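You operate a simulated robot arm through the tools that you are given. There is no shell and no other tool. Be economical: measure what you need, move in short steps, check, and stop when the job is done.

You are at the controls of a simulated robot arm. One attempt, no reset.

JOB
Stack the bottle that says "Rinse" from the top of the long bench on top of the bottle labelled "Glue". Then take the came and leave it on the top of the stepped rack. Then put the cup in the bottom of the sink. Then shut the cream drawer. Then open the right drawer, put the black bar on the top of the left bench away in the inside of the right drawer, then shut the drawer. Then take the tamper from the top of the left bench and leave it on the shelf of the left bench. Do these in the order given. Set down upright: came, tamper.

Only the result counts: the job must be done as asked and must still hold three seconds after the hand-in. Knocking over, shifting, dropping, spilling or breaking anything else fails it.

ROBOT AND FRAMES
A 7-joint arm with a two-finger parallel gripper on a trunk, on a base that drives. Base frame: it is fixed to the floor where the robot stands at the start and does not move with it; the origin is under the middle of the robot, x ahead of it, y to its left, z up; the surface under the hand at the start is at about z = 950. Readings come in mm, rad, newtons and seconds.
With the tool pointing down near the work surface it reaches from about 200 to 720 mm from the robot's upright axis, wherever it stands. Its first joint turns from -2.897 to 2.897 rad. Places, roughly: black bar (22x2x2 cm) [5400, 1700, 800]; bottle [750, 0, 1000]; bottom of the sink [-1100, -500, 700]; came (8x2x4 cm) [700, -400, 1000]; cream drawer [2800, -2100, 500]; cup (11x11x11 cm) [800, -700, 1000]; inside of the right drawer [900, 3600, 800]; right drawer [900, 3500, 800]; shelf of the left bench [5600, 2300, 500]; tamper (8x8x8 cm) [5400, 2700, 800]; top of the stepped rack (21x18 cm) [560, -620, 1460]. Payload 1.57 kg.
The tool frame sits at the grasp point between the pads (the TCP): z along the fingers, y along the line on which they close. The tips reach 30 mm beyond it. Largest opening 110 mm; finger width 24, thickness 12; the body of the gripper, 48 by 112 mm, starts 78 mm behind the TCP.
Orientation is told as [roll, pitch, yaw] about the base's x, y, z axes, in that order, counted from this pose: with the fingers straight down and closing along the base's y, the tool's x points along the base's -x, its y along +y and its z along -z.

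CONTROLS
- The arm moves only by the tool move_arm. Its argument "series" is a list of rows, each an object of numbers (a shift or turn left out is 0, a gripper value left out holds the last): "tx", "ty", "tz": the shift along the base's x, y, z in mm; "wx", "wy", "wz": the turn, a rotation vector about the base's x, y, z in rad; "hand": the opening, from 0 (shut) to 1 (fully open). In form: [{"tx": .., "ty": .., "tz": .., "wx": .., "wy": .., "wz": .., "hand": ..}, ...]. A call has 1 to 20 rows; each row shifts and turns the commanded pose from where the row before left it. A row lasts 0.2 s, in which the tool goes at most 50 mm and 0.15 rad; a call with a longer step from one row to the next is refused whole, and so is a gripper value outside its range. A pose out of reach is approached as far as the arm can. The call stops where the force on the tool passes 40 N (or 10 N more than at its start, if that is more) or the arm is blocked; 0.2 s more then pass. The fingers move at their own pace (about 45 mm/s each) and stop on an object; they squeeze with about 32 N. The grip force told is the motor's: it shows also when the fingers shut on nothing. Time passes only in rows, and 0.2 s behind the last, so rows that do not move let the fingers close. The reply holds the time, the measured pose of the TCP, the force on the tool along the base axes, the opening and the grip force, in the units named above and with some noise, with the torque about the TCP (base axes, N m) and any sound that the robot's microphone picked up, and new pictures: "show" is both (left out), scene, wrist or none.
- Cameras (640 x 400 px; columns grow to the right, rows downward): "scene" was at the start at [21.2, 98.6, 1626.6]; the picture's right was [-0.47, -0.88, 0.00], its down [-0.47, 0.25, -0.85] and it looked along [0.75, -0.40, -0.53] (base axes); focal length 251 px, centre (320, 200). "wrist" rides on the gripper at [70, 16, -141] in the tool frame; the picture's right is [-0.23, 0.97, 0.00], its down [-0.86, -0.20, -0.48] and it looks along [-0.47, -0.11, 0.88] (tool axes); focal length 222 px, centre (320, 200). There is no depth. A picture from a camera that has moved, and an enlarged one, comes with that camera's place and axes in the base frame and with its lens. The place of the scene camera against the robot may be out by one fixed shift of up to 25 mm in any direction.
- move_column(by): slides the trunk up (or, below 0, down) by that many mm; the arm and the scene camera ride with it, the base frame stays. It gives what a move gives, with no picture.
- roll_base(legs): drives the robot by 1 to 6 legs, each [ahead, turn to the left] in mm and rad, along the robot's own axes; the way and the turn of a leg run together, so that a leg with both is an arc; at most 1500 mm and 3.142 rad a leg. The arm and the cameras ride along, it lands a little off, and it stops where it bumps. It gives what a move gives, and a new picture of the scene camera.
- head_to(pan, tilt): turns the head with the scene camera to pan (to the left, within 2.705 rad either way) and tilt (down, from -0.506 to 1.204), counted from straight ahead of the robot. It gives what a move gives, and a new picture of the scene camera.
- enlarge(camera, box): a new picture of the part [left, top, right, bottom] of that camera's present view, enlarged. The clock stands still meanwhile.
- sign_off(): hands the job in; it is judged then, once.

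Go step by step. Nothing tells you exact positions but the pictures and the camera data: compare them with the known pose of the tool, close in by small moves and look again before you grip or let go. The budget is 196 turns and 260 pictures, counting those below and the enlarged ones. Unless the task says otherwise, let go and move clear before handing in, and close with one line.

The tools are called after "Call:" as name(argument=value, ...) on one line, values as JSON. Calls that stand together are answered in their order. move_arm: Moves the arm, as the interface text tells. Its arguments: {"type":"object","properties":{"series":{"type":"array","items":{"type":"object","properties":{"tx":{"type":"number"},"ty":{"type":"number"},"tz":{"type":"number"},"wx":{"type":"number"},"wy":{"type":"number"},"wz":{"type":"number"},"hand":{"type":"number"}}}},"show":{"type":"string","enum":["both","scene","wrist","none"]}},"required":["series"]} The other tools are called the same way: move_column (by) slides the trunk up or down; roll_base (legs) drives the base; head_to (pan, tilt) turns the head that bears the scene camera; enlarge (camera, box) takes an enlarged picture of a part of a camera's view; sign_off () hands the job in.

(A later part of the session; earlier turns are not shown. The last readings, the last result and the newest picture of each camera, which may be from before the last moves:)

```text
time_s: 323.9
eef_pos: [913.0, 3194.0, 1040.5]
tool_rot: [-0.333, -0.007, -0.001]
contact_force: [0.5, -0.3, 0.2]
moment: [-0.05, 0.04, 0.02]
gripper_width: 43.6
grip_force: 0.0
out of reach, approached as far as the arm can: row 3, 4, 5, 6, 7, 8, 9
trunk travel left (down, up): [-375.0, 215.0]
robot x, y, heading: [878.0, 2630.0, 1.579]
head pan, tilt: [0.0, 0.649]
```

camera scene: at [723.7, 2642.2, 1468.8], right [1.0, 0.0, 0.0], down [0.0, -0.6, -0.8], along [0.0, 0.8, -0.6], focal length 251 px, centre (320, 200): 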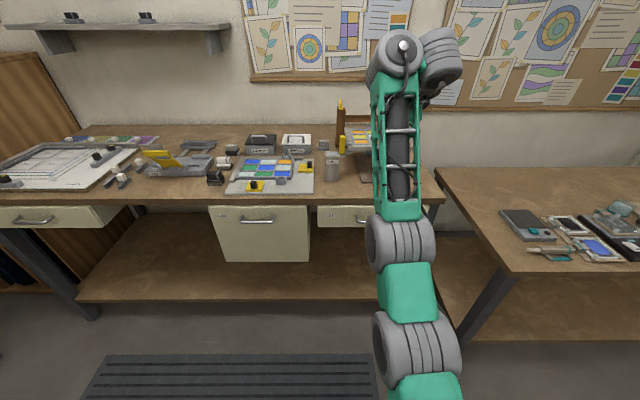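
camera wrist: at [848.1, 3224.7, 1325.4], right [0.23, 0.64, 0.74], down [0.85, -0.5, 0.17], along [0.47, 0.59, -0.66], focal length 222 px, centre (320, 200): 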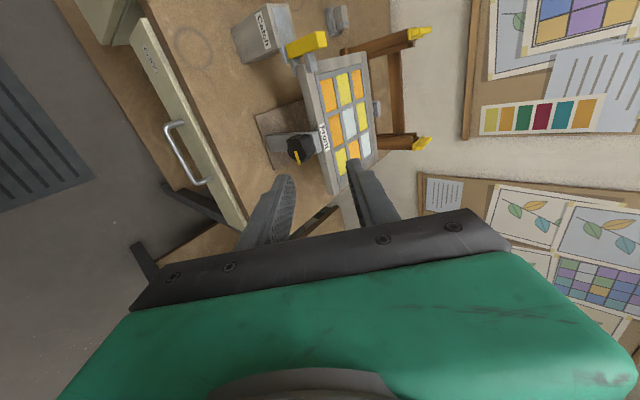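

Call:
move_arm(series=[{"wx": 0.11}, {"wx": 0.11}, {"wx": 0.11}, {}], show="none")

```text
time_s: 324.9
eef_pos: [912.7, 3194.0, 1040.0]
tool_rot: [0.001, -0.006, -0.003]
contact_force: [0.3, -0.8, 0.2]
moment: [0.01, -0.01, 0.02]
gripper_width: 43.9
grip_force: 0.0
trunk travel left (down, up): [-375.0, 215.0]
robot x, y, heading: [873.1, 2628.2, 1.572]
head pan, tilt: [0.0, 0.649]
```

Call:
roll_base(legs=[[110, 0]])

Call:
move_arm(series=[{"wx": 0.125, "tz": -20}, {"wx": 0.125, "tz": -20}, {"tz": -30, "tx": 8, "hand": 0.3}, {}], show="wrist")

```text
time_s: 326.1
eef_pos: [912.8, 3302.7, 1040.8]
tool_rot: [-0.004, -0.008, 0.0]
contact_force: [-0.3, -0.3, 1.2]
moment: [0.04, 0.01, 0.01]
gripper_width: 44.1
grip_force: 0.1
trunk travel left (down, up): [-375.0, 215.0]
robot x, y, heading: [877.6, 2739.6, 1.575]
head pan, tilt: [0.0, 0.649]
camera scene: at [723.5, 2751.3, 1468.8], right [1.0, 0.0, 0.0], down [0.0, -0.6, -0.8], along [0.0, 0.8, -0.6], focal length 251 px, centre (320, 200)
```

scene: 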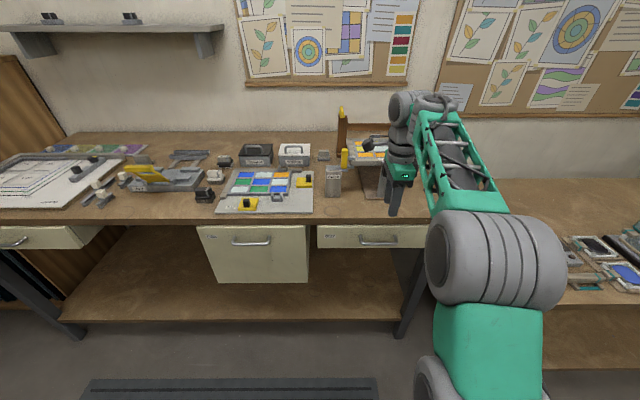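

```text
time_s: 327.1
eef_pos: [921.3, 3309.5, 988.7]
tool_rot: [0.195, -0.009, -0.004]
contact_force: [-0.5, 0.3, -0.6]
moment: [0.0, 0.01, 0.0]
gripper_width: 32.9
grip_force: 0.0
out of reach, approached as far as the arm can: row 1, 2
trunk travel left (down, up): [-375.0, 215.0]
robot x, y, heading: [874.7, 2737.5, 1.576]
head pan, tilt: [0.0, 0.649]
camera wrist: at [851.8, 3297.3, 1129.9], right [0.23, 0.95, 0.19], down [0.85, -0.29, 0.44], along [0.47, 0.06, -0.88], focal length 222 px, centre (320, 200)
```

wrist: 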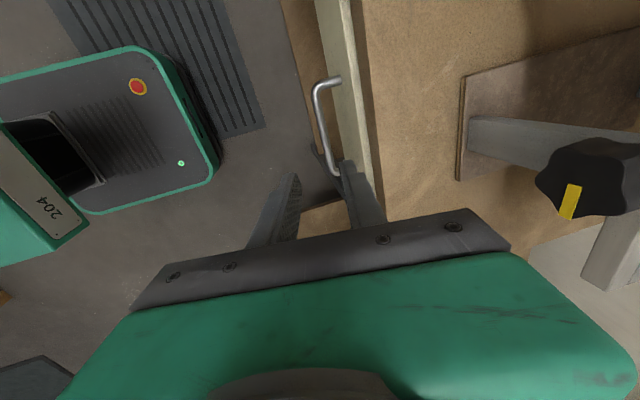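

The bar is at y≈3353, x≈924, z≈797. I position at y≈3346 and descend so the inner finger passes behind the bar.

Call:
move_arm(series=[{"tx": 3, "ty": 20}, {"ty": 16.5}, {"tz": -30}, {"tz": -30}, {"tz": -30}, {}], show="wrist")

Call:
enlarge(camera="wrist", box=[240, 40, 440, 220])

```text
time_s: 328.5
eef_pos: [924.8, 3345.2, 897.9]
tool_rot: [0.194, -0.007, -0.002]
contact_force: [-0.3, 0.2, 0.1]
moment: [0.05, -0.02, 0.03]
gripper_width: 33.0
grip_force: 0.1
trunk travel left (down, up): [-375.0, 215.0]
robot x, y, heading: [875.8, 2732.3, 1.573]
head pan, tilt: [0.0, 0.649]
camera wrist: at [854.7, 3334.1, 1039.4], right [0.23, 0.95, 0.19], down [0.85, -0.29, 0.44], along [0.47, 0.06, -0.88], focal length 222 px, centre (320, 200)
```

wrist: 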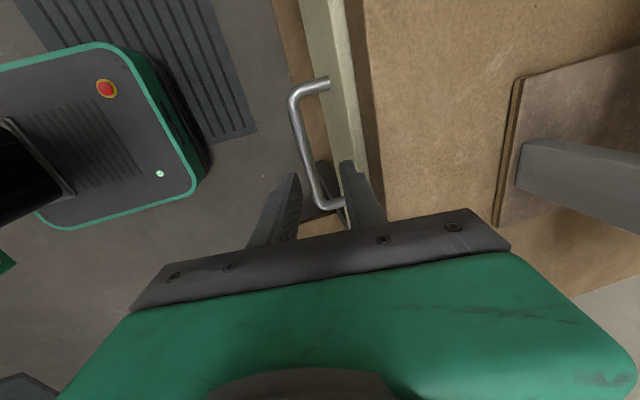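

```text
2.22 times, centred on (340, 130) of wrist
camera zoom: at [854.7, 3334.1, 1039.4], right [0.23, 0.95, 0.19], down [0.85, -0.29, 0.44], along [0.47, 0.06, -0.88], focal length 494 px, centre (276, 356)
```

zoom: 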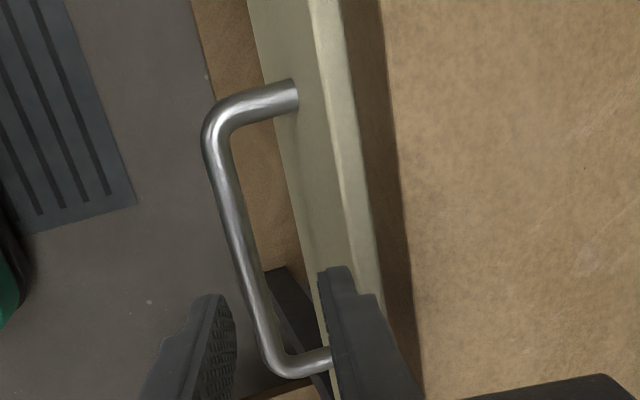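

The bar sits right between the fingers at y≈3347. I descend the remaining 88 mm and grip.

Call:
move_arm(series=[{"tz": -25}, {"tz": -25}, {"tz": -20}, {"tz": -10}, {"tz": -8}, {}], show="both")

```text
time_s: 329.9
eef_pos: [924.5, 3345.9, 810.2]
tool_rot: [0.194, -0.006, -0.003]
contact_force: [-0.1, -0.2, -0.1]
moment: [-0.01, 0.04, 0.02]
gripper_width: 33.2
grip_force: 0.1
trunk travel left (down, up): [-375.0, 215.0]
robot x, y, heading: [874.4, 2736.7, 1.57]
head pan, tilt: [0.0, 0.649]
camera scene: at [723.5, 2751.3, 1468.8], right [1.0, 0.0, 0.0], down [0.0, -0.6, -0.8], along [0.0, 0.8, -0.6], focal length 251 px, centre (320, 200)
camera wrist: at [854.9, 3334.1, 951.6], right [0.23, 0.95, 0.19], down [0.85, -0.29, 0.44], along [0.47, 0.06, -0.88], focal length 222 px, centre (320, 200)
```

scene: 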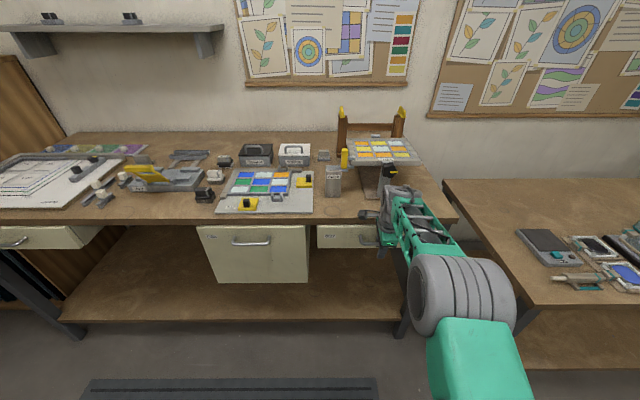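
wrist: 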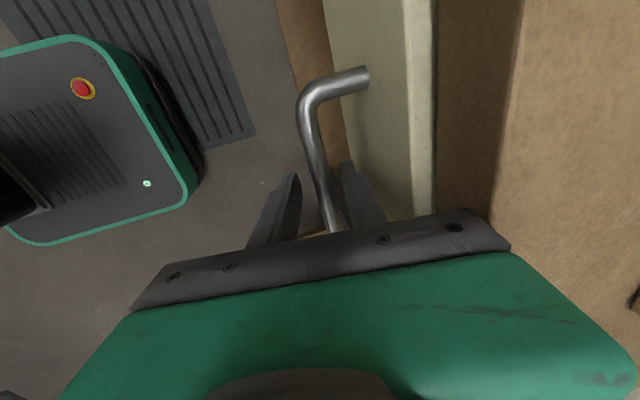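

Call:
move_arm(series=[{"hand": 0}, {}, {}, {}, {"ty": -5}, {"ty": -8}, {"ty": -10}, {"ty": -10}, {}], show="wrist")

```text
time_s: 331.9
eef_pos: [924.9, 3311.0, 810.9]
tool_rot: [0.197, -0.005, -0.003]
contact_force: [2.3, -0.5, 7.8]
moment: [-0.01, -0.17, 0.64]
gripper_width: 12.3
grip_force: 29.2
trunk travel left (down, up): [-375.0, 215.0]
robot x, y, heading: [878.3, 2736.9, 1.573]
head pan, tilt: [0.0, 0.649]
camera wrist: at [855.2, 3300.0, 952.4], right [0.23, 0.95, 0.19], down [0.85, -0.29, 0.44], along [0.47, 0.06, -0.88], focal length 222 px, centre (320, 200)
```

wrist: 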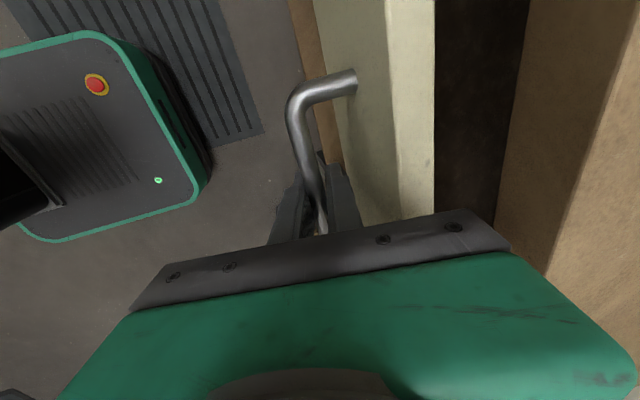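

The drawer is opening. I keep pulling.

Call:
move_arm(series=[{"ty": -12}, {"ty": -12}, {"ty": -12}, {"ty": -12}, {"ty": -12}, {"ty": -12}, {"ty": -12}, {"ty": -12}, {"ty": -12}, {"ty": -12}, {"ty": -12}, {"ty": -12}, {}], show="both")

```text
time_s: 334.7
eef_pos: [926.5, 3167.4, 811.3]
tool_rot: [0.195, -0.007, -0.005]
contact_force: [12.2, -0.8, 11.1]
moment: [-0.02, -0.11, 0.7]
gripper_width: 12.0
grip_force: 30.0
trunk travel left (down, up): [-375.0, 215.0]
robot x, y, heading: [874.8, 2738.9, 1.57]
head pan, tilt: [0.0, 0.649]
camera scene: at [724.7, 2750.5, 1469.0], right [1.0, 0.0, 0.0], down [0.0, -0.6, -0.8], along [0.0, 0.8, -0.6], focal length 251 px, centre (320, 200)
camera wrist: at [856.2, 3156.3, 952.3], right [0.23, 0.95, 0.19], down [0.85, -0.29, 0.44], along [0.47, 0.06, -0.88], focal length 222 px, centre (320, 200)
```

scene: 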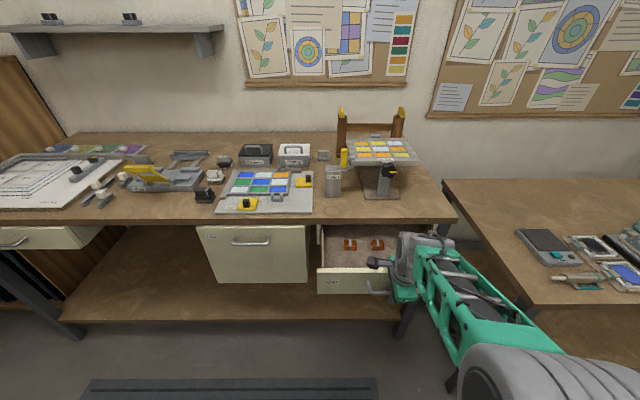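
wrist: 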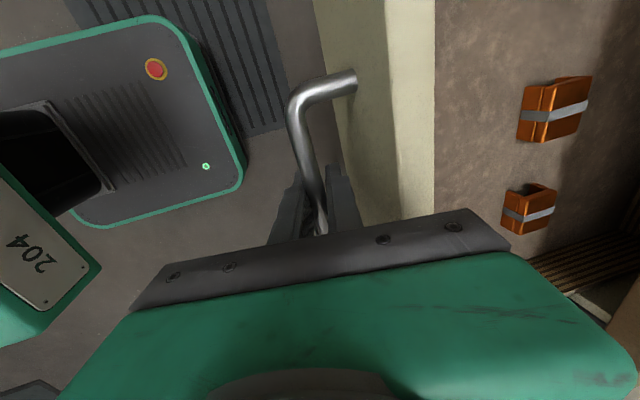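

Call:
move_arm(series=[{"ty": -10}, {"ty": -10}, {"ty": -10}, {"ty": -10}, {"ty": -10}, {}], show="both")

Call:
enlarge(camera="scene", box=[300, 200, 460, 320])

```text
time_s: 336.1
eef_pos: [925.8, 3118.2, 810.0]
tool_rot: [0.196, -0.005, -0.005]
contact_force: [17.8, -2.2, 9.9]
moment: [0.04, -0.21, 0.68]
gripper_width: 12.1
grip_force: 29.4
trunk travel left (down, up): [-375.0, 215.0]
robot x, y, heading: [875.7, 2739.5, 1.574]
head pan, tilt: [0.0, 0.649]
camera scene: at [725.4, 2750.6, 1469.1], right [1.0, 0.0, 0.0], down [0.0, -0.6, -0.8], along [0.0, 0.8, -0.6], focal length 251 px, centre (320, 200)
camera wrist: at [856.5, 3106.5, 952.2], right [0.23, 0.95, 0.19], down [0.85, -0.29, 0.44], along [0.47, 0.06, -0.88], focal length 222 px, centre (320, 200)
```

scene: 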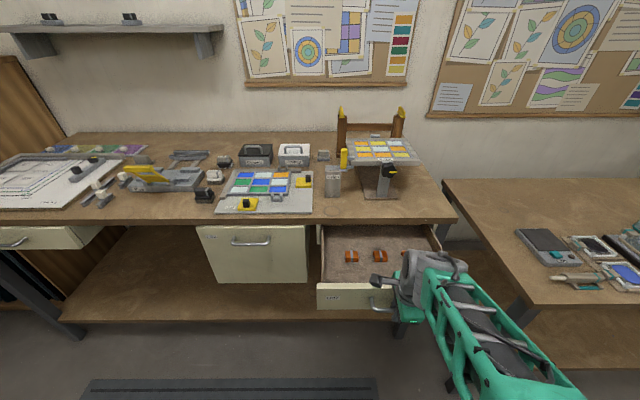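
wrist: 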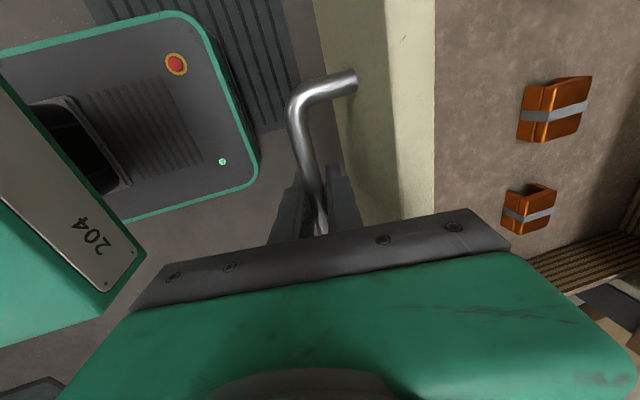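

```text
3.33 times, centred on (380, 260) of scene
camera zoom: at [725.4, 2750.6, 1469.1], right [1.0, 0.0, 0.0], down [0.0, -0.6, -0.8], along [0.0, 0.8, -0.6], focal length 837 px, centre (120, 0)
```

zoom: 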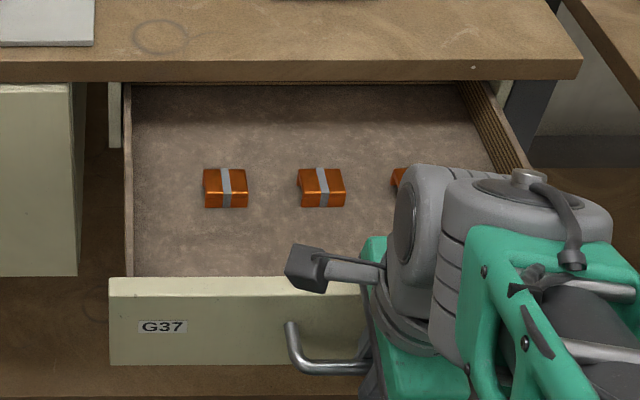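

The drawer is open about 228 mm, with clear space in front of three orange blocks. I release the handle and rise.

Call:
move_arm(series=[{"hand": 0.3}, {}, {}, {"tz": 20}, {"tz": 30}, {"tz": 40}, {"tz": 40}, {"tz": 40}, {"tz": 40}, {}], show="both")

```text
time_s: 338.3
eef_pos: [924.5, 3117.1, 1020.9]
tool_rot: [0.194, -0.006, -0.004]
contact_force: [0.1, -0.3, 0.5]
moment: [0.02, -0.02, -0.03]
gripper_width: 33.0
grip_force: 0.1
trunk travel left (down, up): [-375.0, 215.0]
robot x, y, heading: [874.4, 2737.7, 1.571]
head pan, tilt: [0.0, 0.649]
camera scene: at [723.7, 2751.1, 1468.8], right [1.0, 0.0, 0.0], down [0.0, -0.6, -0.8], along [0.0, 0.8, -0.6], focal length 251 px, centre (320, 200)
camera wrist: at [854.9, 3106.8, 1162.8], right [0.23, 0.95, 0.19], down [0.85, -0.29, 0.44], along [0.47, 0.06, -0.88], focal length 222 px, centre (320, 200)
```

scene: 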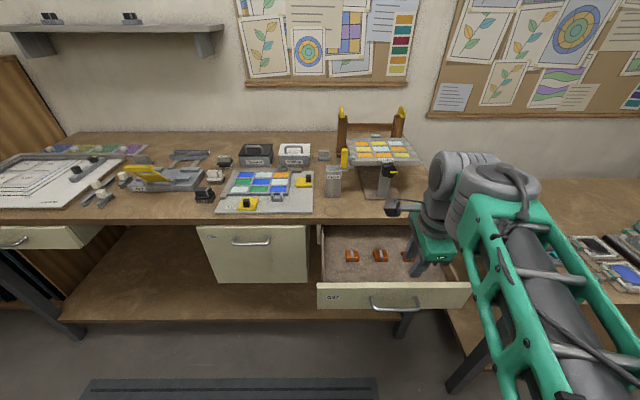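
wrist: 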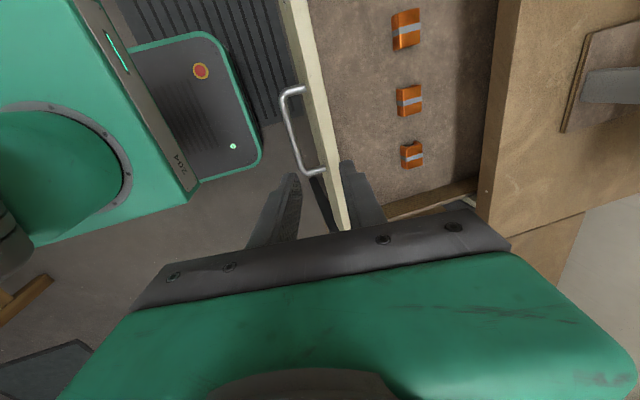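

The free space in the drawer is y≈3175–3310. Now I fetch the black bar near (5400, 1700). I level the hand, raise the trunk, back out and look toward +x.

Call:
move_arm(series=[{"wx": -0.1, "wy": 0.006}, {"wx": -0.094}, {}], show="none")

Call:
move_column(by=150)

Call:
roll_base(legs=[[-450, 0], [0, -1.571]])

Call:
head_to(pan=0.15, tilt=0.25)

```text
time_s: 339.1
eef_pos: [924.9, 3118.1, 1020.8]
tool_rot: [-0.003, 0.0, -0.005]
contact_force: [0.8, 0.6, -0.2]
moment: [-0.03, 0.0, 0.01]
gripper_width: 33.2
grip_force: 0.1
trunk travel left (down, up): [-375.0, 215.0]
robot x, y, heading: [877.9, 2738.7, 1.573]
head pan, tilt: [0.0, 0.649]
```

```text
time_s: 340.9
eef_pos: [924.8, 3119.0, 1170.4]
tool_rot: [0.001, 0.0, -0.002]
contact_force: [-0.8, -0.2, 0.2]
moment: [-0.01, 0.02, 0.01]
gripper_width: 33.0
grip_force: 0.1
trunk travel left (down, up): [-525.0, 65.0]
robot x, y, heading: [875.0, 2738.1, 1.576]
head pan, tilt: [0.0, 0.649]
```

```text
time_s: 347.4
eef_pos: [1256.2, 2239.7, 1170.8]
tool_rot: [0.0, 0.0, -1.578]
contact_force: [-0.6, -0.1, 0.1]
moment: [-0.02, 0.01, -0.01]
gripper_width: 33.1
grip_force: 0.0
trunk travel left (down, up): [-525.0, 65.0]
robot x, y, heading: [873.9, 2289.7, 0.003]
head pan, tilt: [0.0, 0.649]
camera scene: at [906.5, 2432.4, 1618.8], right [0.0, -1.0, 0.0], down [-0.6, 0.0, -0.8], along [0.8, 0.0, -0.6], focal length 251 px, centre (320, 200)
```

scene: 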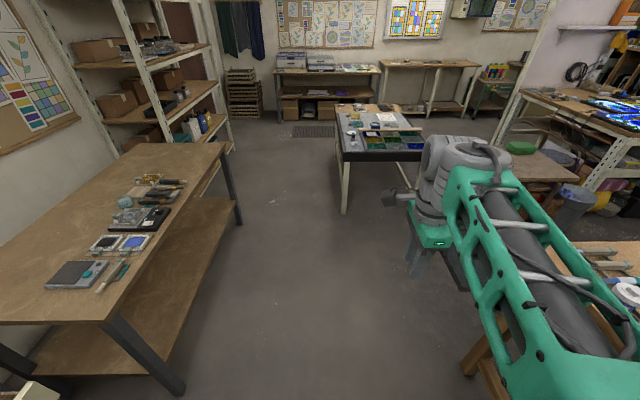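

```text
time_s: 348.3
eef_pos: [1256.2, 2240.6, 1170.1]
tool_rot: [0.0, -0.001, -1.58]
contact_force: [1.1, -0.2, -0.3]
moment: [0.03, -0.01, -0.02]
gripper_width: 33.2
grip_force: 0.0
trunk travel left (down, up): [-525.0, 65.0]
robot x, y, heading: [878.5, 2291.8, -0.005]
head pan, tilt: [0.15, 0.25]
camera scene: at [912.1, 2446.3, 1655.3], right [0.15, -0.99, 0.0], down [-0.25, -0.04, -0.97], along [0.96, 0.14, -0.25], focal length 251 px, centre (320, 200)
```

scene: 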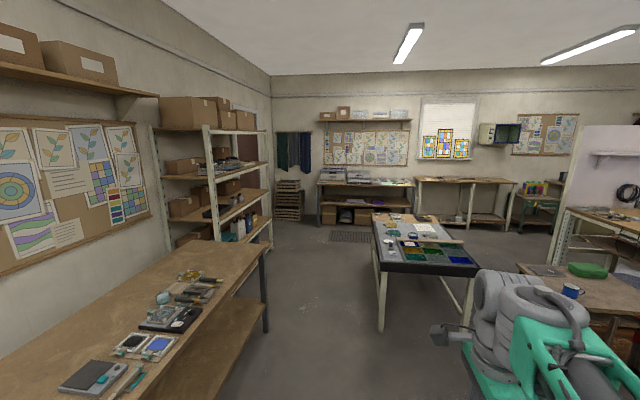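

The left bench stands against the far wall. I drive through the gap left of the dark table (y≈2700) toward it.

Call:
roll_base(legs=[[0, 0.286], [1480, 0], [0, -0.281], [1400, 0], [500, 0]])

Call:
head_to(pan=-0.2, tilt=0.4)

```text
time_s: 366.5
eef_pos: [4562.4, 2648.2, 1170.2]
tool_rot: [0.0, 0.001, -1.587]
contact_force: [0.8, 0.2, 0.0]
moment: [0.02, 0.02, -0.02]
gripper_width: 33.0
grip_force: 0.0
trunk travel left (down, up): [-525.0, 65.0]
robot x, y, heading: [4186.0, 2704.3, -0.015]
head pan, tilt: [0.15, 0.25]
camera scene: at [4220.0, 2856.7, 1655.3], right [0.14, -0.99, 0.0], down [-0.24, -0.03, -0.97], along [0.96, 0.14, -0.25], focal length 251 px, centre (320, 200)
```

scene: 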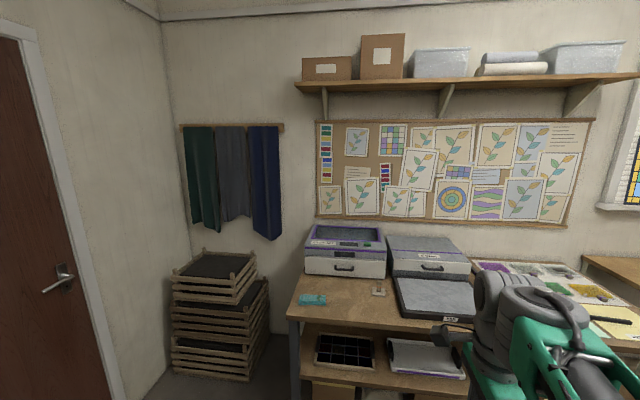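

```text
time_s: 367.4
eef_pos: [4561.6, 2649.1, 1169.8]
tool_rot: [-0.001, 0.0, -1.587]
contact_force: [-0.8, -0.2, -0.2]
moment: [0.03, -0.01, -0.01]
gripper_width: 33.0
grip_force: 0.1
trunk travel left (down, up): [-525.0, 65.0]
robot x, y, heading: [4185.5, 2701.1, -0.008]
head pan, tilt: [-0.201, 0.4]
camera scene: at [4217.8, 2824.4, 1641.4], right [-0.21, -0.98, 0.0], down [-0.38, 0.08, -0.92], along [0.9, -0.19, -0.39], focal length 251 px, centre (320, 200)
```

scene: 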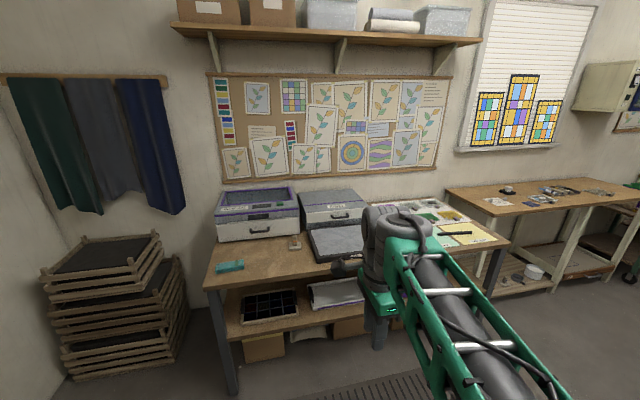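

Call:
enlarge(camera="scene", box=[195, 180, 395, 350])

Call:
enlarge(camera="scene", box=[360, 180, 520, 290])

```text
2.35 times, centred on (295, 265) of scene
camera zoom: at [4217.8, 2824.4, 1641.4], right [-0.21, -0.98, 0.0], down [-0.38, 0.08, -0.92], along [0.9, -0.19, -0.39], focal length 591 px, centre (379, 47)
```

zoom: 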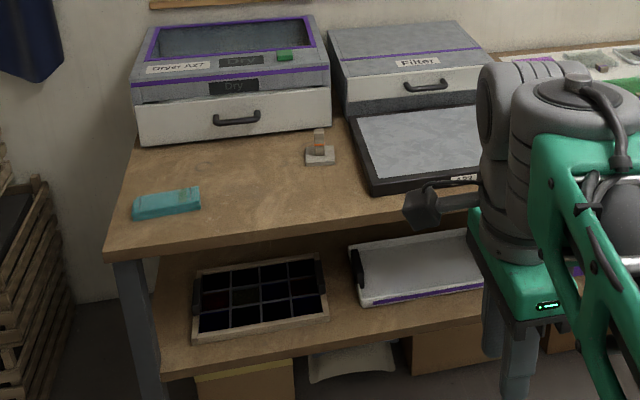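

```text
3.64 times, centred on (440, 235) of scene
camera zoom: at [4217.8, 2824.4, 1641.4], right [-0.21, -0.98, 0.0], down [-0.38, 0.08, -0.92], along [0.9, -0.19, -0.39], focal length 913 px, centre (-116, 73)
```

zoom: 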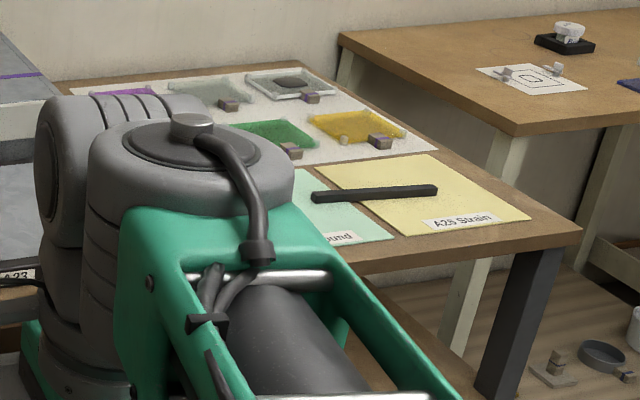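

The black bar lies at about (5424, 1682) on the right end of this bench, and the tamper (plate with a stem) is at the left part. I check the way to the right before driving.

Call:
head_to(pan=-1.1, tilt=0.6)

```text
time_s: 368.6
eef_pos: [4561.7, 2648.2, 1169.4]
tool_rot: [0.001, 0.001, -1.588]
contact_force: [-0.1, 0.0, 1.2]
moment: [-0.01, -0.02, -0.01]
gripper_width: 33.2
grip_force: 0.1
trunk travel left (down, up): [-525.0, 65.0]
robot x, y, heading: [4179.9, 2703.6, -0.007]
head pan, tilt: [-1.1, 0.6]
camera scene: at [4166.6, 2764.6, 1623.1], right [-0.9, -0.45, 0.0], down [-0.25, 0.51, -0.83], along [0.37, -0.74, -0.56], focal length 251 px, centre (320, 200)
```

scene: 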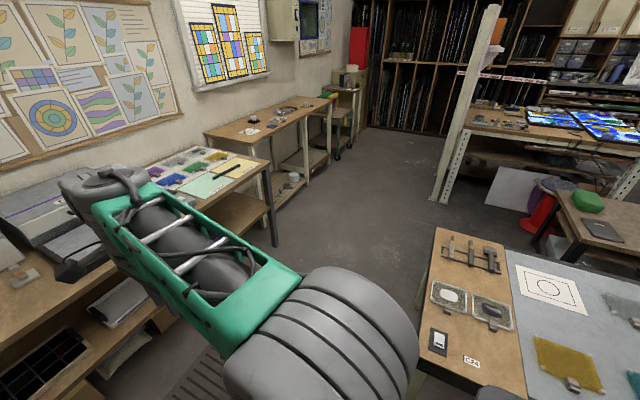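

The aisle is clear. I drive to stand in front of the bar.

Call:
roll_base(legs=[[400, 0.007], [0, -1.571], [1020, 0], [0, 1.571], [230, 0]])

Call:
head_to(pan=0.0, tilt=0.7)

```text
time_s: 385.0
eef_pos: [5179.4, 1624.5, 1169.3]
tool_rot: [0.0, -0.001, -1.58]
contact_force: [-0.8, -0.2, 1.0]
moment: [-0.05, 0.04, 0.01]
gripper_width: 33.0
grip_force: 0.1
trunk travel left (down, up): [-525.0, 65.0]
robot x, y, heading: [4797.2, 1673.7, -0.003]
head pan, tilt: [-1.1, 0.6]
camera scene: at [4783.6, 1737.5, 1623.1], right [-0.89, -0.45, 0.0], down [-0.26, 0.5, -0.82], along [0.37, -0.74, -0.57], focal length 251 px, centre (320, 200)
```

scene: 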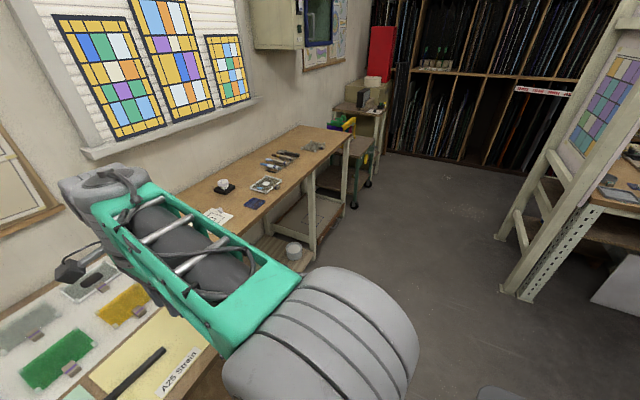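

```text
time_s: 386.3
eef_pos: [5180.3, 1624.5, 1169.8]
tool_rot: [-0.001, 0.0, -1.578]
contact_force: [0.7, -0.7, -0.5]
moment: [0.02, -0.01, -0.02]
gripper_width: 33.0
grip_force: 0.1
trunk travel left (down, up): [-525.0, 65.0]
robot x, y, heading: [4805.1, 1675.5, -0.005]
head pan, tilt: [0.0, 0.7]
camera scene: at [4828.1, 1816.0, 1614.5], right [0.0, -1.0, 0.0], down [-0.64, 0.0, -0.77], along [0.77, 0.0, -0.64], focal length 251 px, centre (320, 200)
```

scene: 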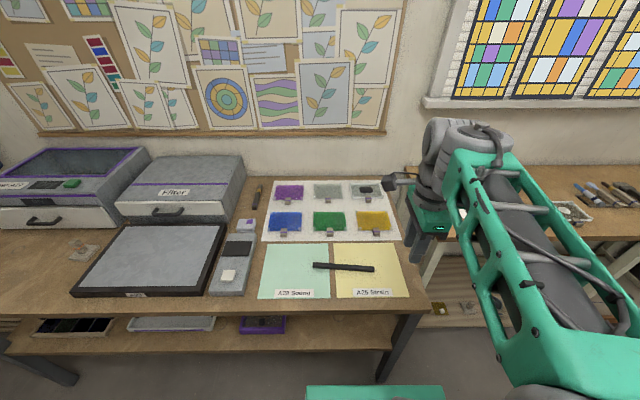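

The bar is near (5392, 1741), almost along y. I move in, lower the trunk and go above it.

Call:
roll_base(legs=[[60, 0.005]])

Call:
move_column(by=-150)

Call:
move_arm(series=[{"tx": 30, "ty": 23, "wz": -0.03}, {"tx": 30, "ty": 23, "wz": -0.03}, {"tx": 30, "ty": 23, "wz": -0.03}, {"tx": 30, "ty": 23}, {"tx": 30, "ty": 23}, {"tz": -30}, {}], show="both")

```text
time_s: 387.3
eef_pos: [5240.7, 1625.8, 1170.0]
tool_rot: [-0.002, 0.0, -1.573]
contact_force: [0.1, -0.5, 0.1]
moment: [-0.03, 0.02, 0.02]
gripper_width: 33.3
grip_force: 0.1
trunk travel left (down, up): [-525.0, 65.0]
robot x, y, heading: [4860.6, 1677.0, 0.005]
head pan, tilt: [0.0, 0.7]
camera scene: at [4888.4, 1816.2, 1614.5], right [0.0, -1.0, 0.0], down [-0.64, 0.0, -0.76], along [0.76, 0.0, -0.64], focal length 251 px, centre (320, 200)
```

scene: 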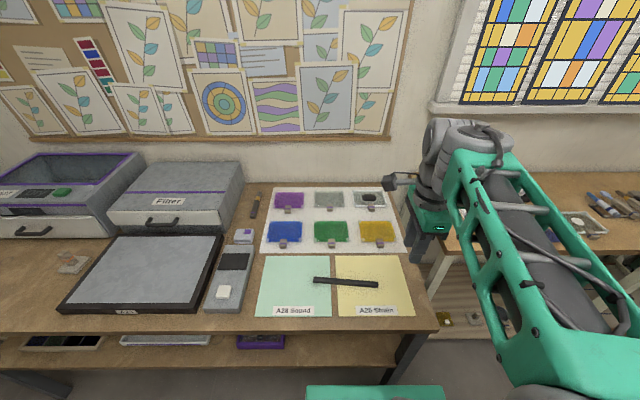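

```text
time_s: 389.0
eef_pos: [5240.0, 1627.6, 1019.9]
tool_rot: [0.0, -0.001, -1.575]
contact_force: [0.7, 0.5, 0.8]
moment: [-0.01, 0.02, 0.0]
gripper_width: 33.0
grip_force: 0.0
trunk travel left (down, up): [-375.0, 215.0]
robot x, y, heading: [4860.4, 1675.6, 0.001]
head pan, tilt: [0.0, 0.7]
```

```text
time_s: 390.6
eef_pos: [5388.9, 1742.4, 989.3]
tool_rot: [0.0, 0.0, -1.666]
contact_force: [-0.8, -0.5, -0.4]
moment: [-0.03, 0.01, 0.01]
gripper_width: 33.0
grip_force: 0.0
trunk travel left (down, up): [-375.0, 215.0]
robot x, y, heading: [4860.9, 1673.1, 0.003]
head pan, tilt: [0.0, 0.7]
camera scene: at [4887.5, 1816.1, 1464.5], right [0.0, -1.0, 0.0], down [-0.64, 0.0, -0.76], along [0.76, 0.0, -0.64], focal length 251 px, centre (320, 200)
camera wrist: at [5412.5, 1809.7, 1130.9], right [0.95, -0.32, 0.0], down [-0.28, -0.83, 0.48], along [-0.15, -0.45, -0.88], focal length 222 px, centre (320, 200)
```

scene: 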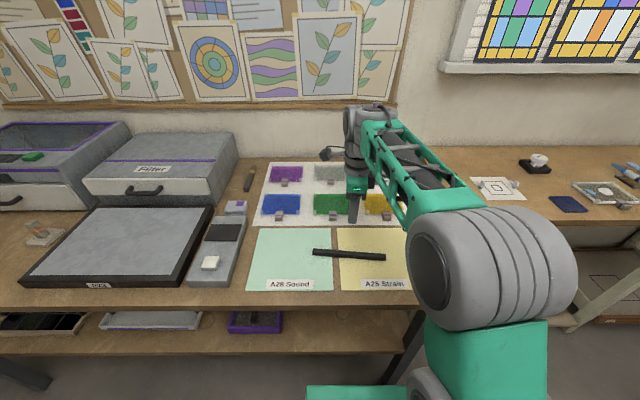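
wrist: 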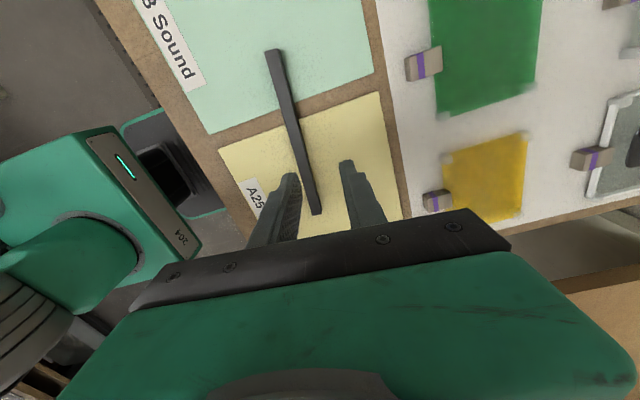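

The bar is aligned with the fingers, 33 mm toward the robot, its top near z≈825. I shift and come down partway.

Call:
move_arm(series=[{"tx": -33}, {"tz": -40}, {"tz": -40}, {}], show="wrist")

Call:
enlarge(camera="wrist", box=[240, 40, 400, 240])

```text
time_s: 391.6
eef_pos: [5356.5, 1740.8, 909.4]
tool_rot: [0.0, 0.001, -1.666]
contact_force: [0.3, -1.0, -0.5]
moment: [-0.01, 0.01, -0.01]
gripper_width: 33.1
grip_force: 0.0
trunk travel left (down, up): [-375.0, 215.0]
robot x, y, heading: [4861.3, 1672.1, 0.007]
head pan, tilt: [0.0, 0.7]
camera wrist: at [5380.3, 1808.4, 1050.6], right [0.95, -0.32, 0.0], down [-0.28, -0.83, 0.48], along [-0.15, -0.45, -0.88], focal length 222 px, centre (320, 200)
```

wrist: 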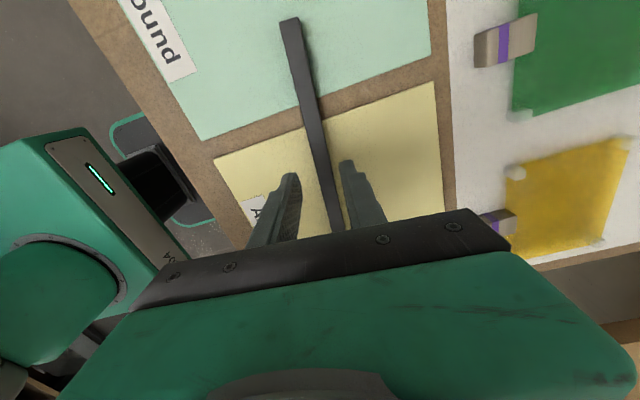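

```text
2.00 times, centred on (320, 140) of wrist
camera zoom: at [5380.3, 1808.4, 1050.6], right [0.95, -0.32, 0.0], down [-0.28, -0.83, 0.48], along [-0.15, -0.45, -0.88], focal length 444 px, centre (320, 320)
```

zoom: 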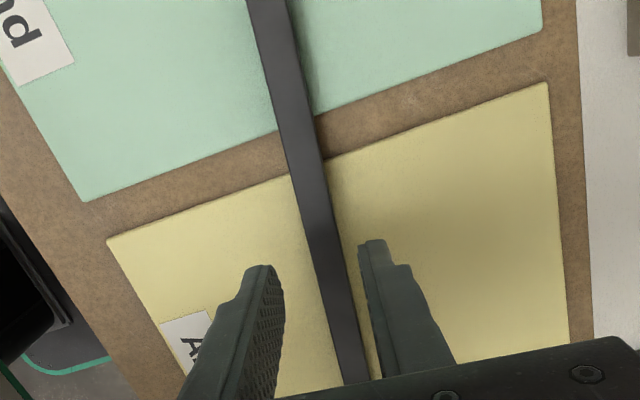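

Centred. I descend to about z 842 and grip.

Call:
move_arm(series=[{"tz": -25}, {"tz": -20}, {"tz": -12}, {"tz": -5}, {"tz": -5}, {}], show="wrist")

```text
time_s: 392.7
eef_pos: [5359.9, 1740.9, 854.9]
tool_rot: [0.014, 0.003, -1.667]
contact_force: [-6.4, -2.7, 16.5]
moment: [-0.16, 0.67, 0.05]
gripper_width: 38.3
grip_force: 3.0
trunk travel left (down, up): [-375.0, 215.0]
robot x, y, heading: [4861.4, 1672.9, 0.007]
head pan, tilt: [0.0, 0.7]
stopped in row 5: the force on the tool passed its limit at 47 N (the readings are from after the stop); the commanded pose is now the measured one
camera wrist: at [5381.4, 1808.3, 996.1], right [0.95, -0.32, 0.01], down [-0.29, -0.83, 0.47], along [-0.14, -0.45, -0.88], focal length 222 px, centre (320, 200)
```

wrist: 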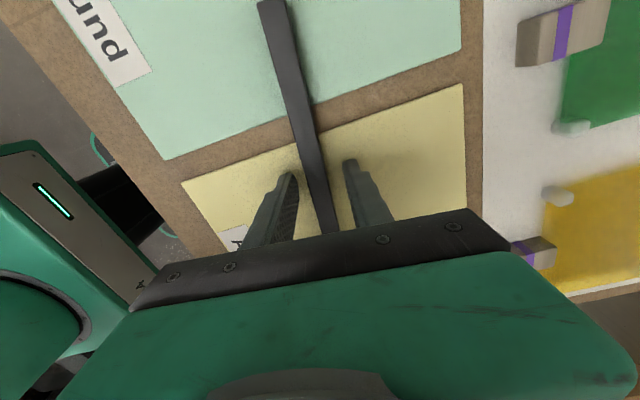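

The tips have met the bench top at z≈825. I lift 4 mm and grip.

Call:
move_arm(series=[{"tz": 4, "wx": -0.013}, {}, {"hand": 0}, {}, {}, {}, {}], show="wrist")

```text
time_s: 394.3
eef_pos: [5361.0, 1742.0, 857.1]
tool_rot: [0.012, -0.01, -1.665]
contact_force: [-0.2, -0.1, 0.8]
moment: [0.03, 0.03, -0.01]
gripper_width: 15.4
grip_force: 31.2
trunk travel left (down, up): [-375.0, 215.0]
robot x, y, heading: [4864.0, 1676.8, 0.003]
head pan, tilt: [0.0, 0.7]
camera wrist: at [5382.2, 1810.9, 996.7], right [0.95, -0.32, 0.01], down [-0.29, -0.83, 0.49], along [-0.14, -0.46, -0.87], focal length 222 px, centre (320, 200)
```

wrist: 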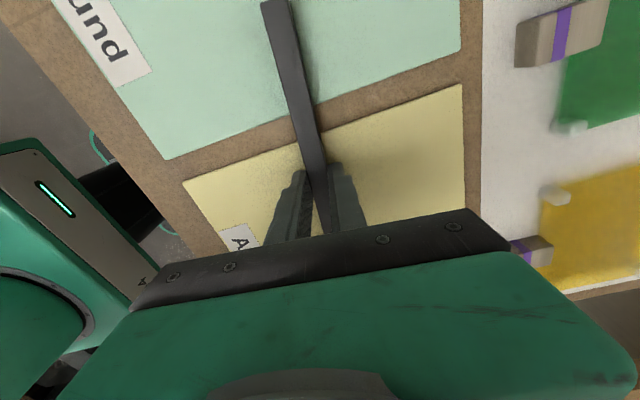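

The bar is gripped (15 mm). I lift, retract and check.

Call:
move_arm(series=[{"tz": 10}, {"tz": 30}, {"tz": 40}, {"tz": 40}, {"tz": 40}, {"tx": -30, "ty": -10, "tz": 20}, {"tx": -40, "ty": -20}, {"tx": -40, "ty": -20}, {}], show="both")

```text
time_s: 396.3
eef_pos: [5248.6, 1689.3, 1037.2]
tool_rot: [0.013, -0.011, -1.666]
contact_force: [-0.3, 0.4, -1.1]
moment: [0.0, -0.02, -0.02]
gripper_width: 15.4
grip_force: 31.2
trunk travel left (down, up): [-375.0, 215.0]
robot x, y, heading: [4858.7, 1672.5, 0.003]
head pan, tilt: [0.0, 0.7]
camera scene: at [4887.2, 1816.0, 1464.5], right [0.0, -1.0, 0.0], down [-0.64, 0.0, -0.77], along [0.77, 0.0, -0.64], focal length 251 px, centre (320, 200)
camera wrist: at [5270.8, 1760.7, 1177.6], right [0.95, -0.32, 0.01], down [-0.28, -0.83, 0.49], along [-0.14, -0.46, -0.87], focal length 222 px, centre (320, 200)
```

scene: 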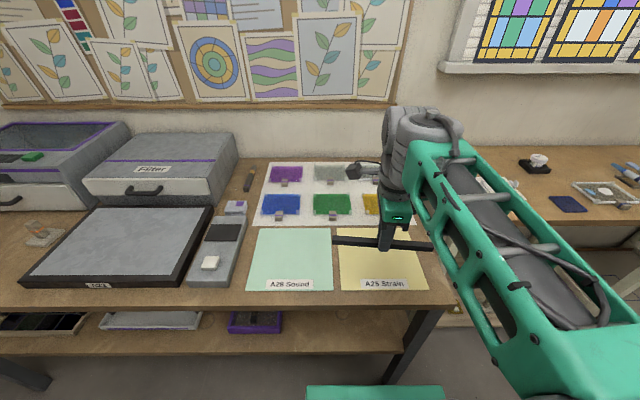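
wrist: 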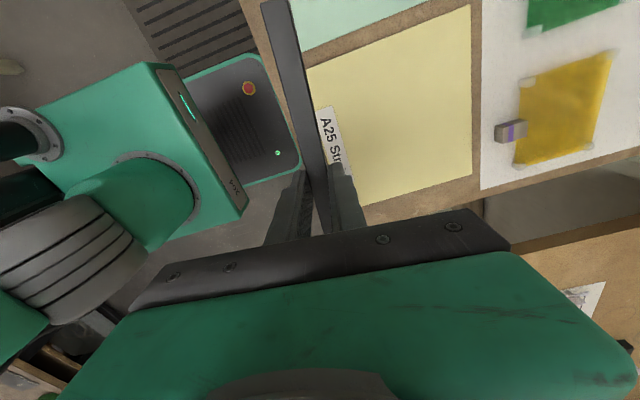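

The bar is held level. I raise the trunk and drive back to the open right drawer.

Call:
move_column(by=150)

Call:
roll_base(legs=[[-280, 0], [0, 1.568], [1020, 0], [0, 1.571], [1400, 0], [900, 0]])

```text
time_s: 398.1
eef_pos: [5249.2, 1691.5, 1187.4]
tool_rot: [0.014, -0.009, -1.666]
contact_force: [0.6, 0.5, -2.7]
moment: [0.0, -0.04, 0.02]
gripper_width: 15.5
grip_force: 30.4
trunk travel left (down, up): [-525.0, 65.0]
robot x, y, heading: [4858.9, 1672.6, -0.001]
head pan, tilt: [0.0, 0.7]
```

```text
time_s: 423.6
eef_pos: [1868.2, 2626.9, 1187.0]
tool_rot: [0.012, -0.011, 1.503]
contact_force: [0.4, -0.2, -1.9]
moment: [0.01, 0.0, 0.02]
gripper_width: 15.8
grip_force: 31.6
trunk travel left (down, up): [-525.0, 65.0]
robot x, y, heading: [2260.5, 2652.9, -3.116]
head pan, tilt: [0.0, 0.7]
camera scene: at [2239.1, 2484.5, 1614.5], right [-0.03, 1.0, 0.0], down [0.64, 0.02, -0.76], along [-0.76, -0.02, -0.64], focal length 251 px, centre (320, 200)
```

scene: 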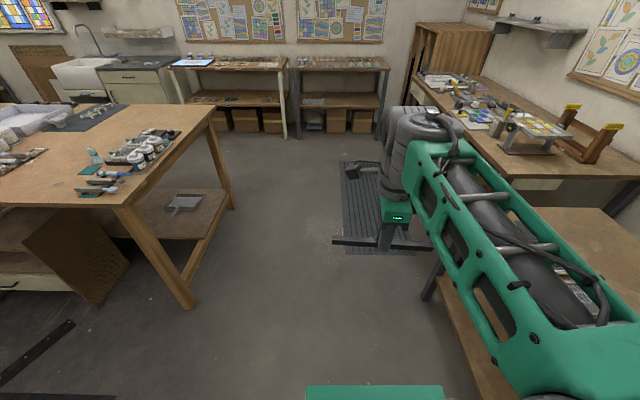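

Call:
roll_base(legs=[[0, 0.042], [1383, 0], [0, -1.638]])

Call:
head_to(pan=-0.15, tilt=0.75)

```text
time_s: 434.8
eef_pos: [866.1, 2948.6, 1186.8]
tool_rot: [0.011, -0.01, -0.097]
contact_force: [-0.3, 1.0, -2.1]
moment: [0.01, -0.02, 0.01]
gripper_width: 15.3
grip_force: 30.8
trunk travel left (down, up): [-525.0, 65.0]
robot x, y, heading: [874.5, 2559.4, 1.571]
head pan, tilt: [0.0, 0.7]
camera scene: at [728.7, 2571.5, 1614.5], right [1.0, 0.0, 0.0], down [0.0, -0.64, -0.76], along [0.0, 0.76, -0.64], focal length 251 px, centre (320, 200)
```

scene: 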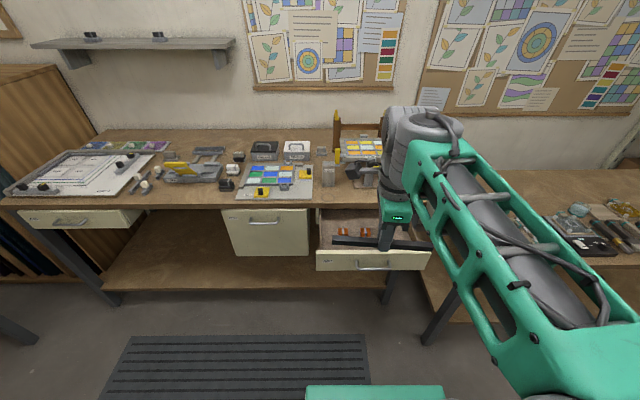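

```text
time_s: 435.5
eef_pos: [867.0, 2947.8, 1187.2]
tool_rot: [0.011, -0.011, -0.097]
contact_force: [0.4, 0.2, -2.8]
moment: [0.0, 0.0, 0.0]
gripper_width: 15.4
grip_force: 31.2
trunk travel left (down, up): [-525.0, 65.0]
robot x, y, heading: [881.5, 2556.9, 1.568]
head pan, tilt: [-0.15, 0.75]
camera scene: at [741.0, 2568.5, 1610.3], right [0.99, -0.15, 0.0], down [-0.1, -0.67, -0.73], along [0.11, 0.72, -0.68], focal length 251 px, centre (320, 200)
```

scene: 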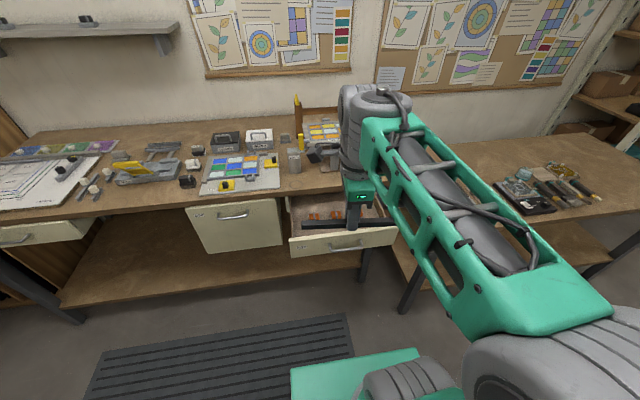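

The drawer is still open. I drive in 150 mm, square up the bar, and move above the drawer's front space.

Call:
roll_base(legs=[[150, 0]])

Call:
move_arm(series=[{"wz": 0.097, "tx": 20, "ty": 30}, {"wx": -0.011, "wy": 0.011, "tx": 20, "ty": 40}, {"tx": 12, "ty": 35}, {"ty": 32}, {}], show="none")

Call:
move_column(by=-150)

Call:
move_arm(series=[{"tz": -40}, {}], show="both")

```text
time_s: 436.9
eef_pos: [865.2, 3098.0, 1185.9]
tool_rot: [0.011, -0.01, -0.098]
contact_force: [-0.3, 0.3, -1.4]
moment: [0.0, -0.05, -0.01]
gripper_width: 15.4
grip_force: 31.2
trunk travel left (down, up): [-525.0, 65.0]
robot x, y, heading: [882.1, 2712.1, 1.565]
head pan, tilt: [-0.15, 0.75]
camera scene: at [741.3, 2718.6, 1610.2], right [0.99, -0.15, 0.0], down [-0.1, -0.67, -0.73], along [0.11, 0.72, -0.68], focal length 251 px, centre (320, 200)
```

scene: 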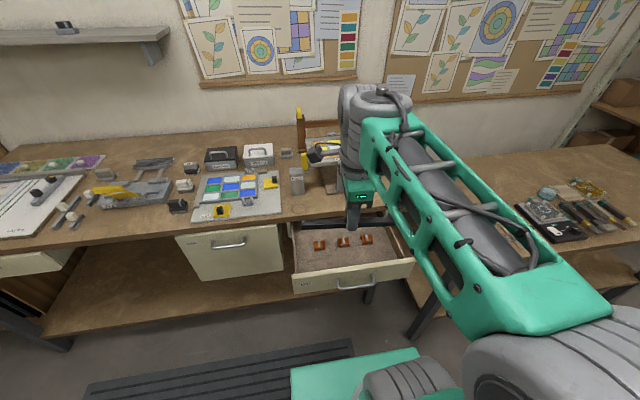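

```text
time_s: 438.1
eef_pos: [918.0, 3235.3, 1186.5]
tool_rot: [0.001, 0.001, 0.001]
contact_force: [-0.4, 0.2, -1.9]
moment: [-0.03, 0.01, 0.0]
gripper_width: 15.3
grip_force: 31.1
trunk travel left (down, up): [-525.0, 65.0]
robot x, y, heading: [882.4, 2708.0, 1.57]
head pan, tilt: [-0.15, 0.75]
```

```text
time_s: 439.8
eef_pos: [917.8, 3235.1, 1037.9]
tool_rot: [0.002, 0.0, -0.001]
contact_force: [-0.1, 0.1, -2.3]
moment: [-0.03, -0.02, 0.0]
gripper_width: 15.5
grip_force: 31.0
trunk travel left (down, up): [-375.0, 215.0]
robot x, y, heading: [884.0, 2705.6, 1.575]
head pan, tilt: [-0.15, 0.75]
```

```text
time_s: 440.4
eef_pos: [918.9, 3234.8, 997.7]
tool_rot: [0.002, 0.0, -0.002]
contact_force: [0.0, 0.0, -2.1]
moment: [0.01, -0.01, 0.02]
gripper_width: 15.3
grip_force: 31.0
trunk travel left (down, up): [-375.0, 215.0]
robot x, y, heading: [884.5, 2711.6, 1.573]
head pan, tilt: [-0.15, 0.75]
camera scene: at [741.4, 2718.0, 1460.3], right [0.99, -0.15, 0.0], down [-0.1, -0.67, -0.73], along [0.11, 0.72, -0.68], focal length 251 px, centre (320, 200)
camera wrist: at [850.0, 3251.1, 1138.7], right [0.23, 0.97, 0.0], down [0.85, -0.2, 0.48], along [0.47, -0.11, -0.88], focal length 222 px, centre (320, 200)
```

scene: 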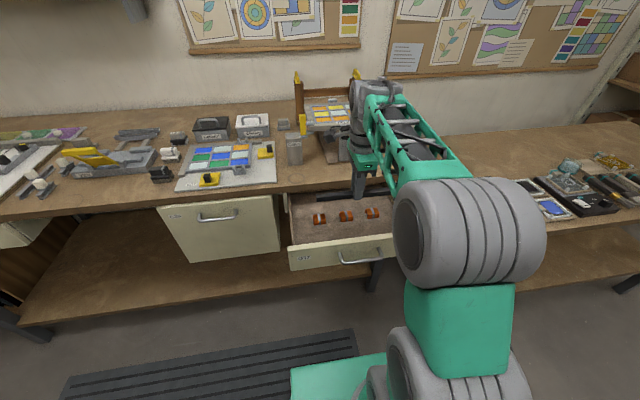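
wrist: 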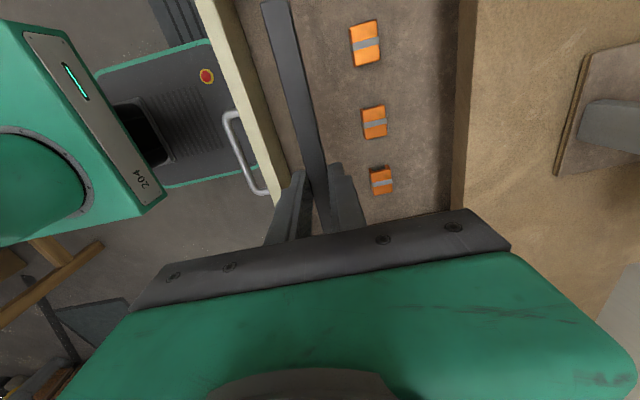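

The bar is centred over the free strip (y≈3170–3302). I lower it in.

Call:
move_arm(series=[{"tz": -40}, {"tz": -40}, {"tz": -40}, {"tz": -40}, {"tz": -25}, {}], show="wrist")

```text
time_s: 441.9
eef_pos: [918.0, 3239.3, 820.4]
tool_rot: [0.021, -0.001, 0.0]
contact_force: [-0.9, 2.2, 11.1]
moment: [-0.16, 0.23, -0.09]
gripper_width: 15.6
grip_force: 31.1
trunk travel left (down, up): [-375.0, 215.0]
robot x, y, heading: [882.2, 2710.7, 1.565]
head pan, tilt: [-0.15, 0.75]
stopped in row 6: the force on the tool passed its limit at 42 N (the readings are from after the stop); the commanded pose is now the measured one
camera wrist: at [849.8, 3253.4, 961.9], right [0.23, 0.97, 0.02], down [0.85, -0.21, 0.48], along [0.47, -0.09, -0.88], focal length 222 px, centre (320, 200)
```

wrist: 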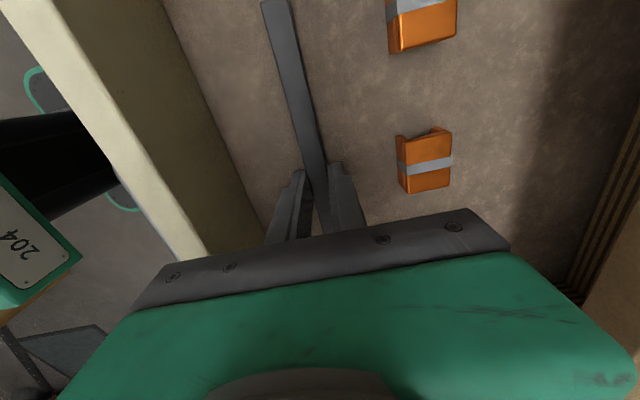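

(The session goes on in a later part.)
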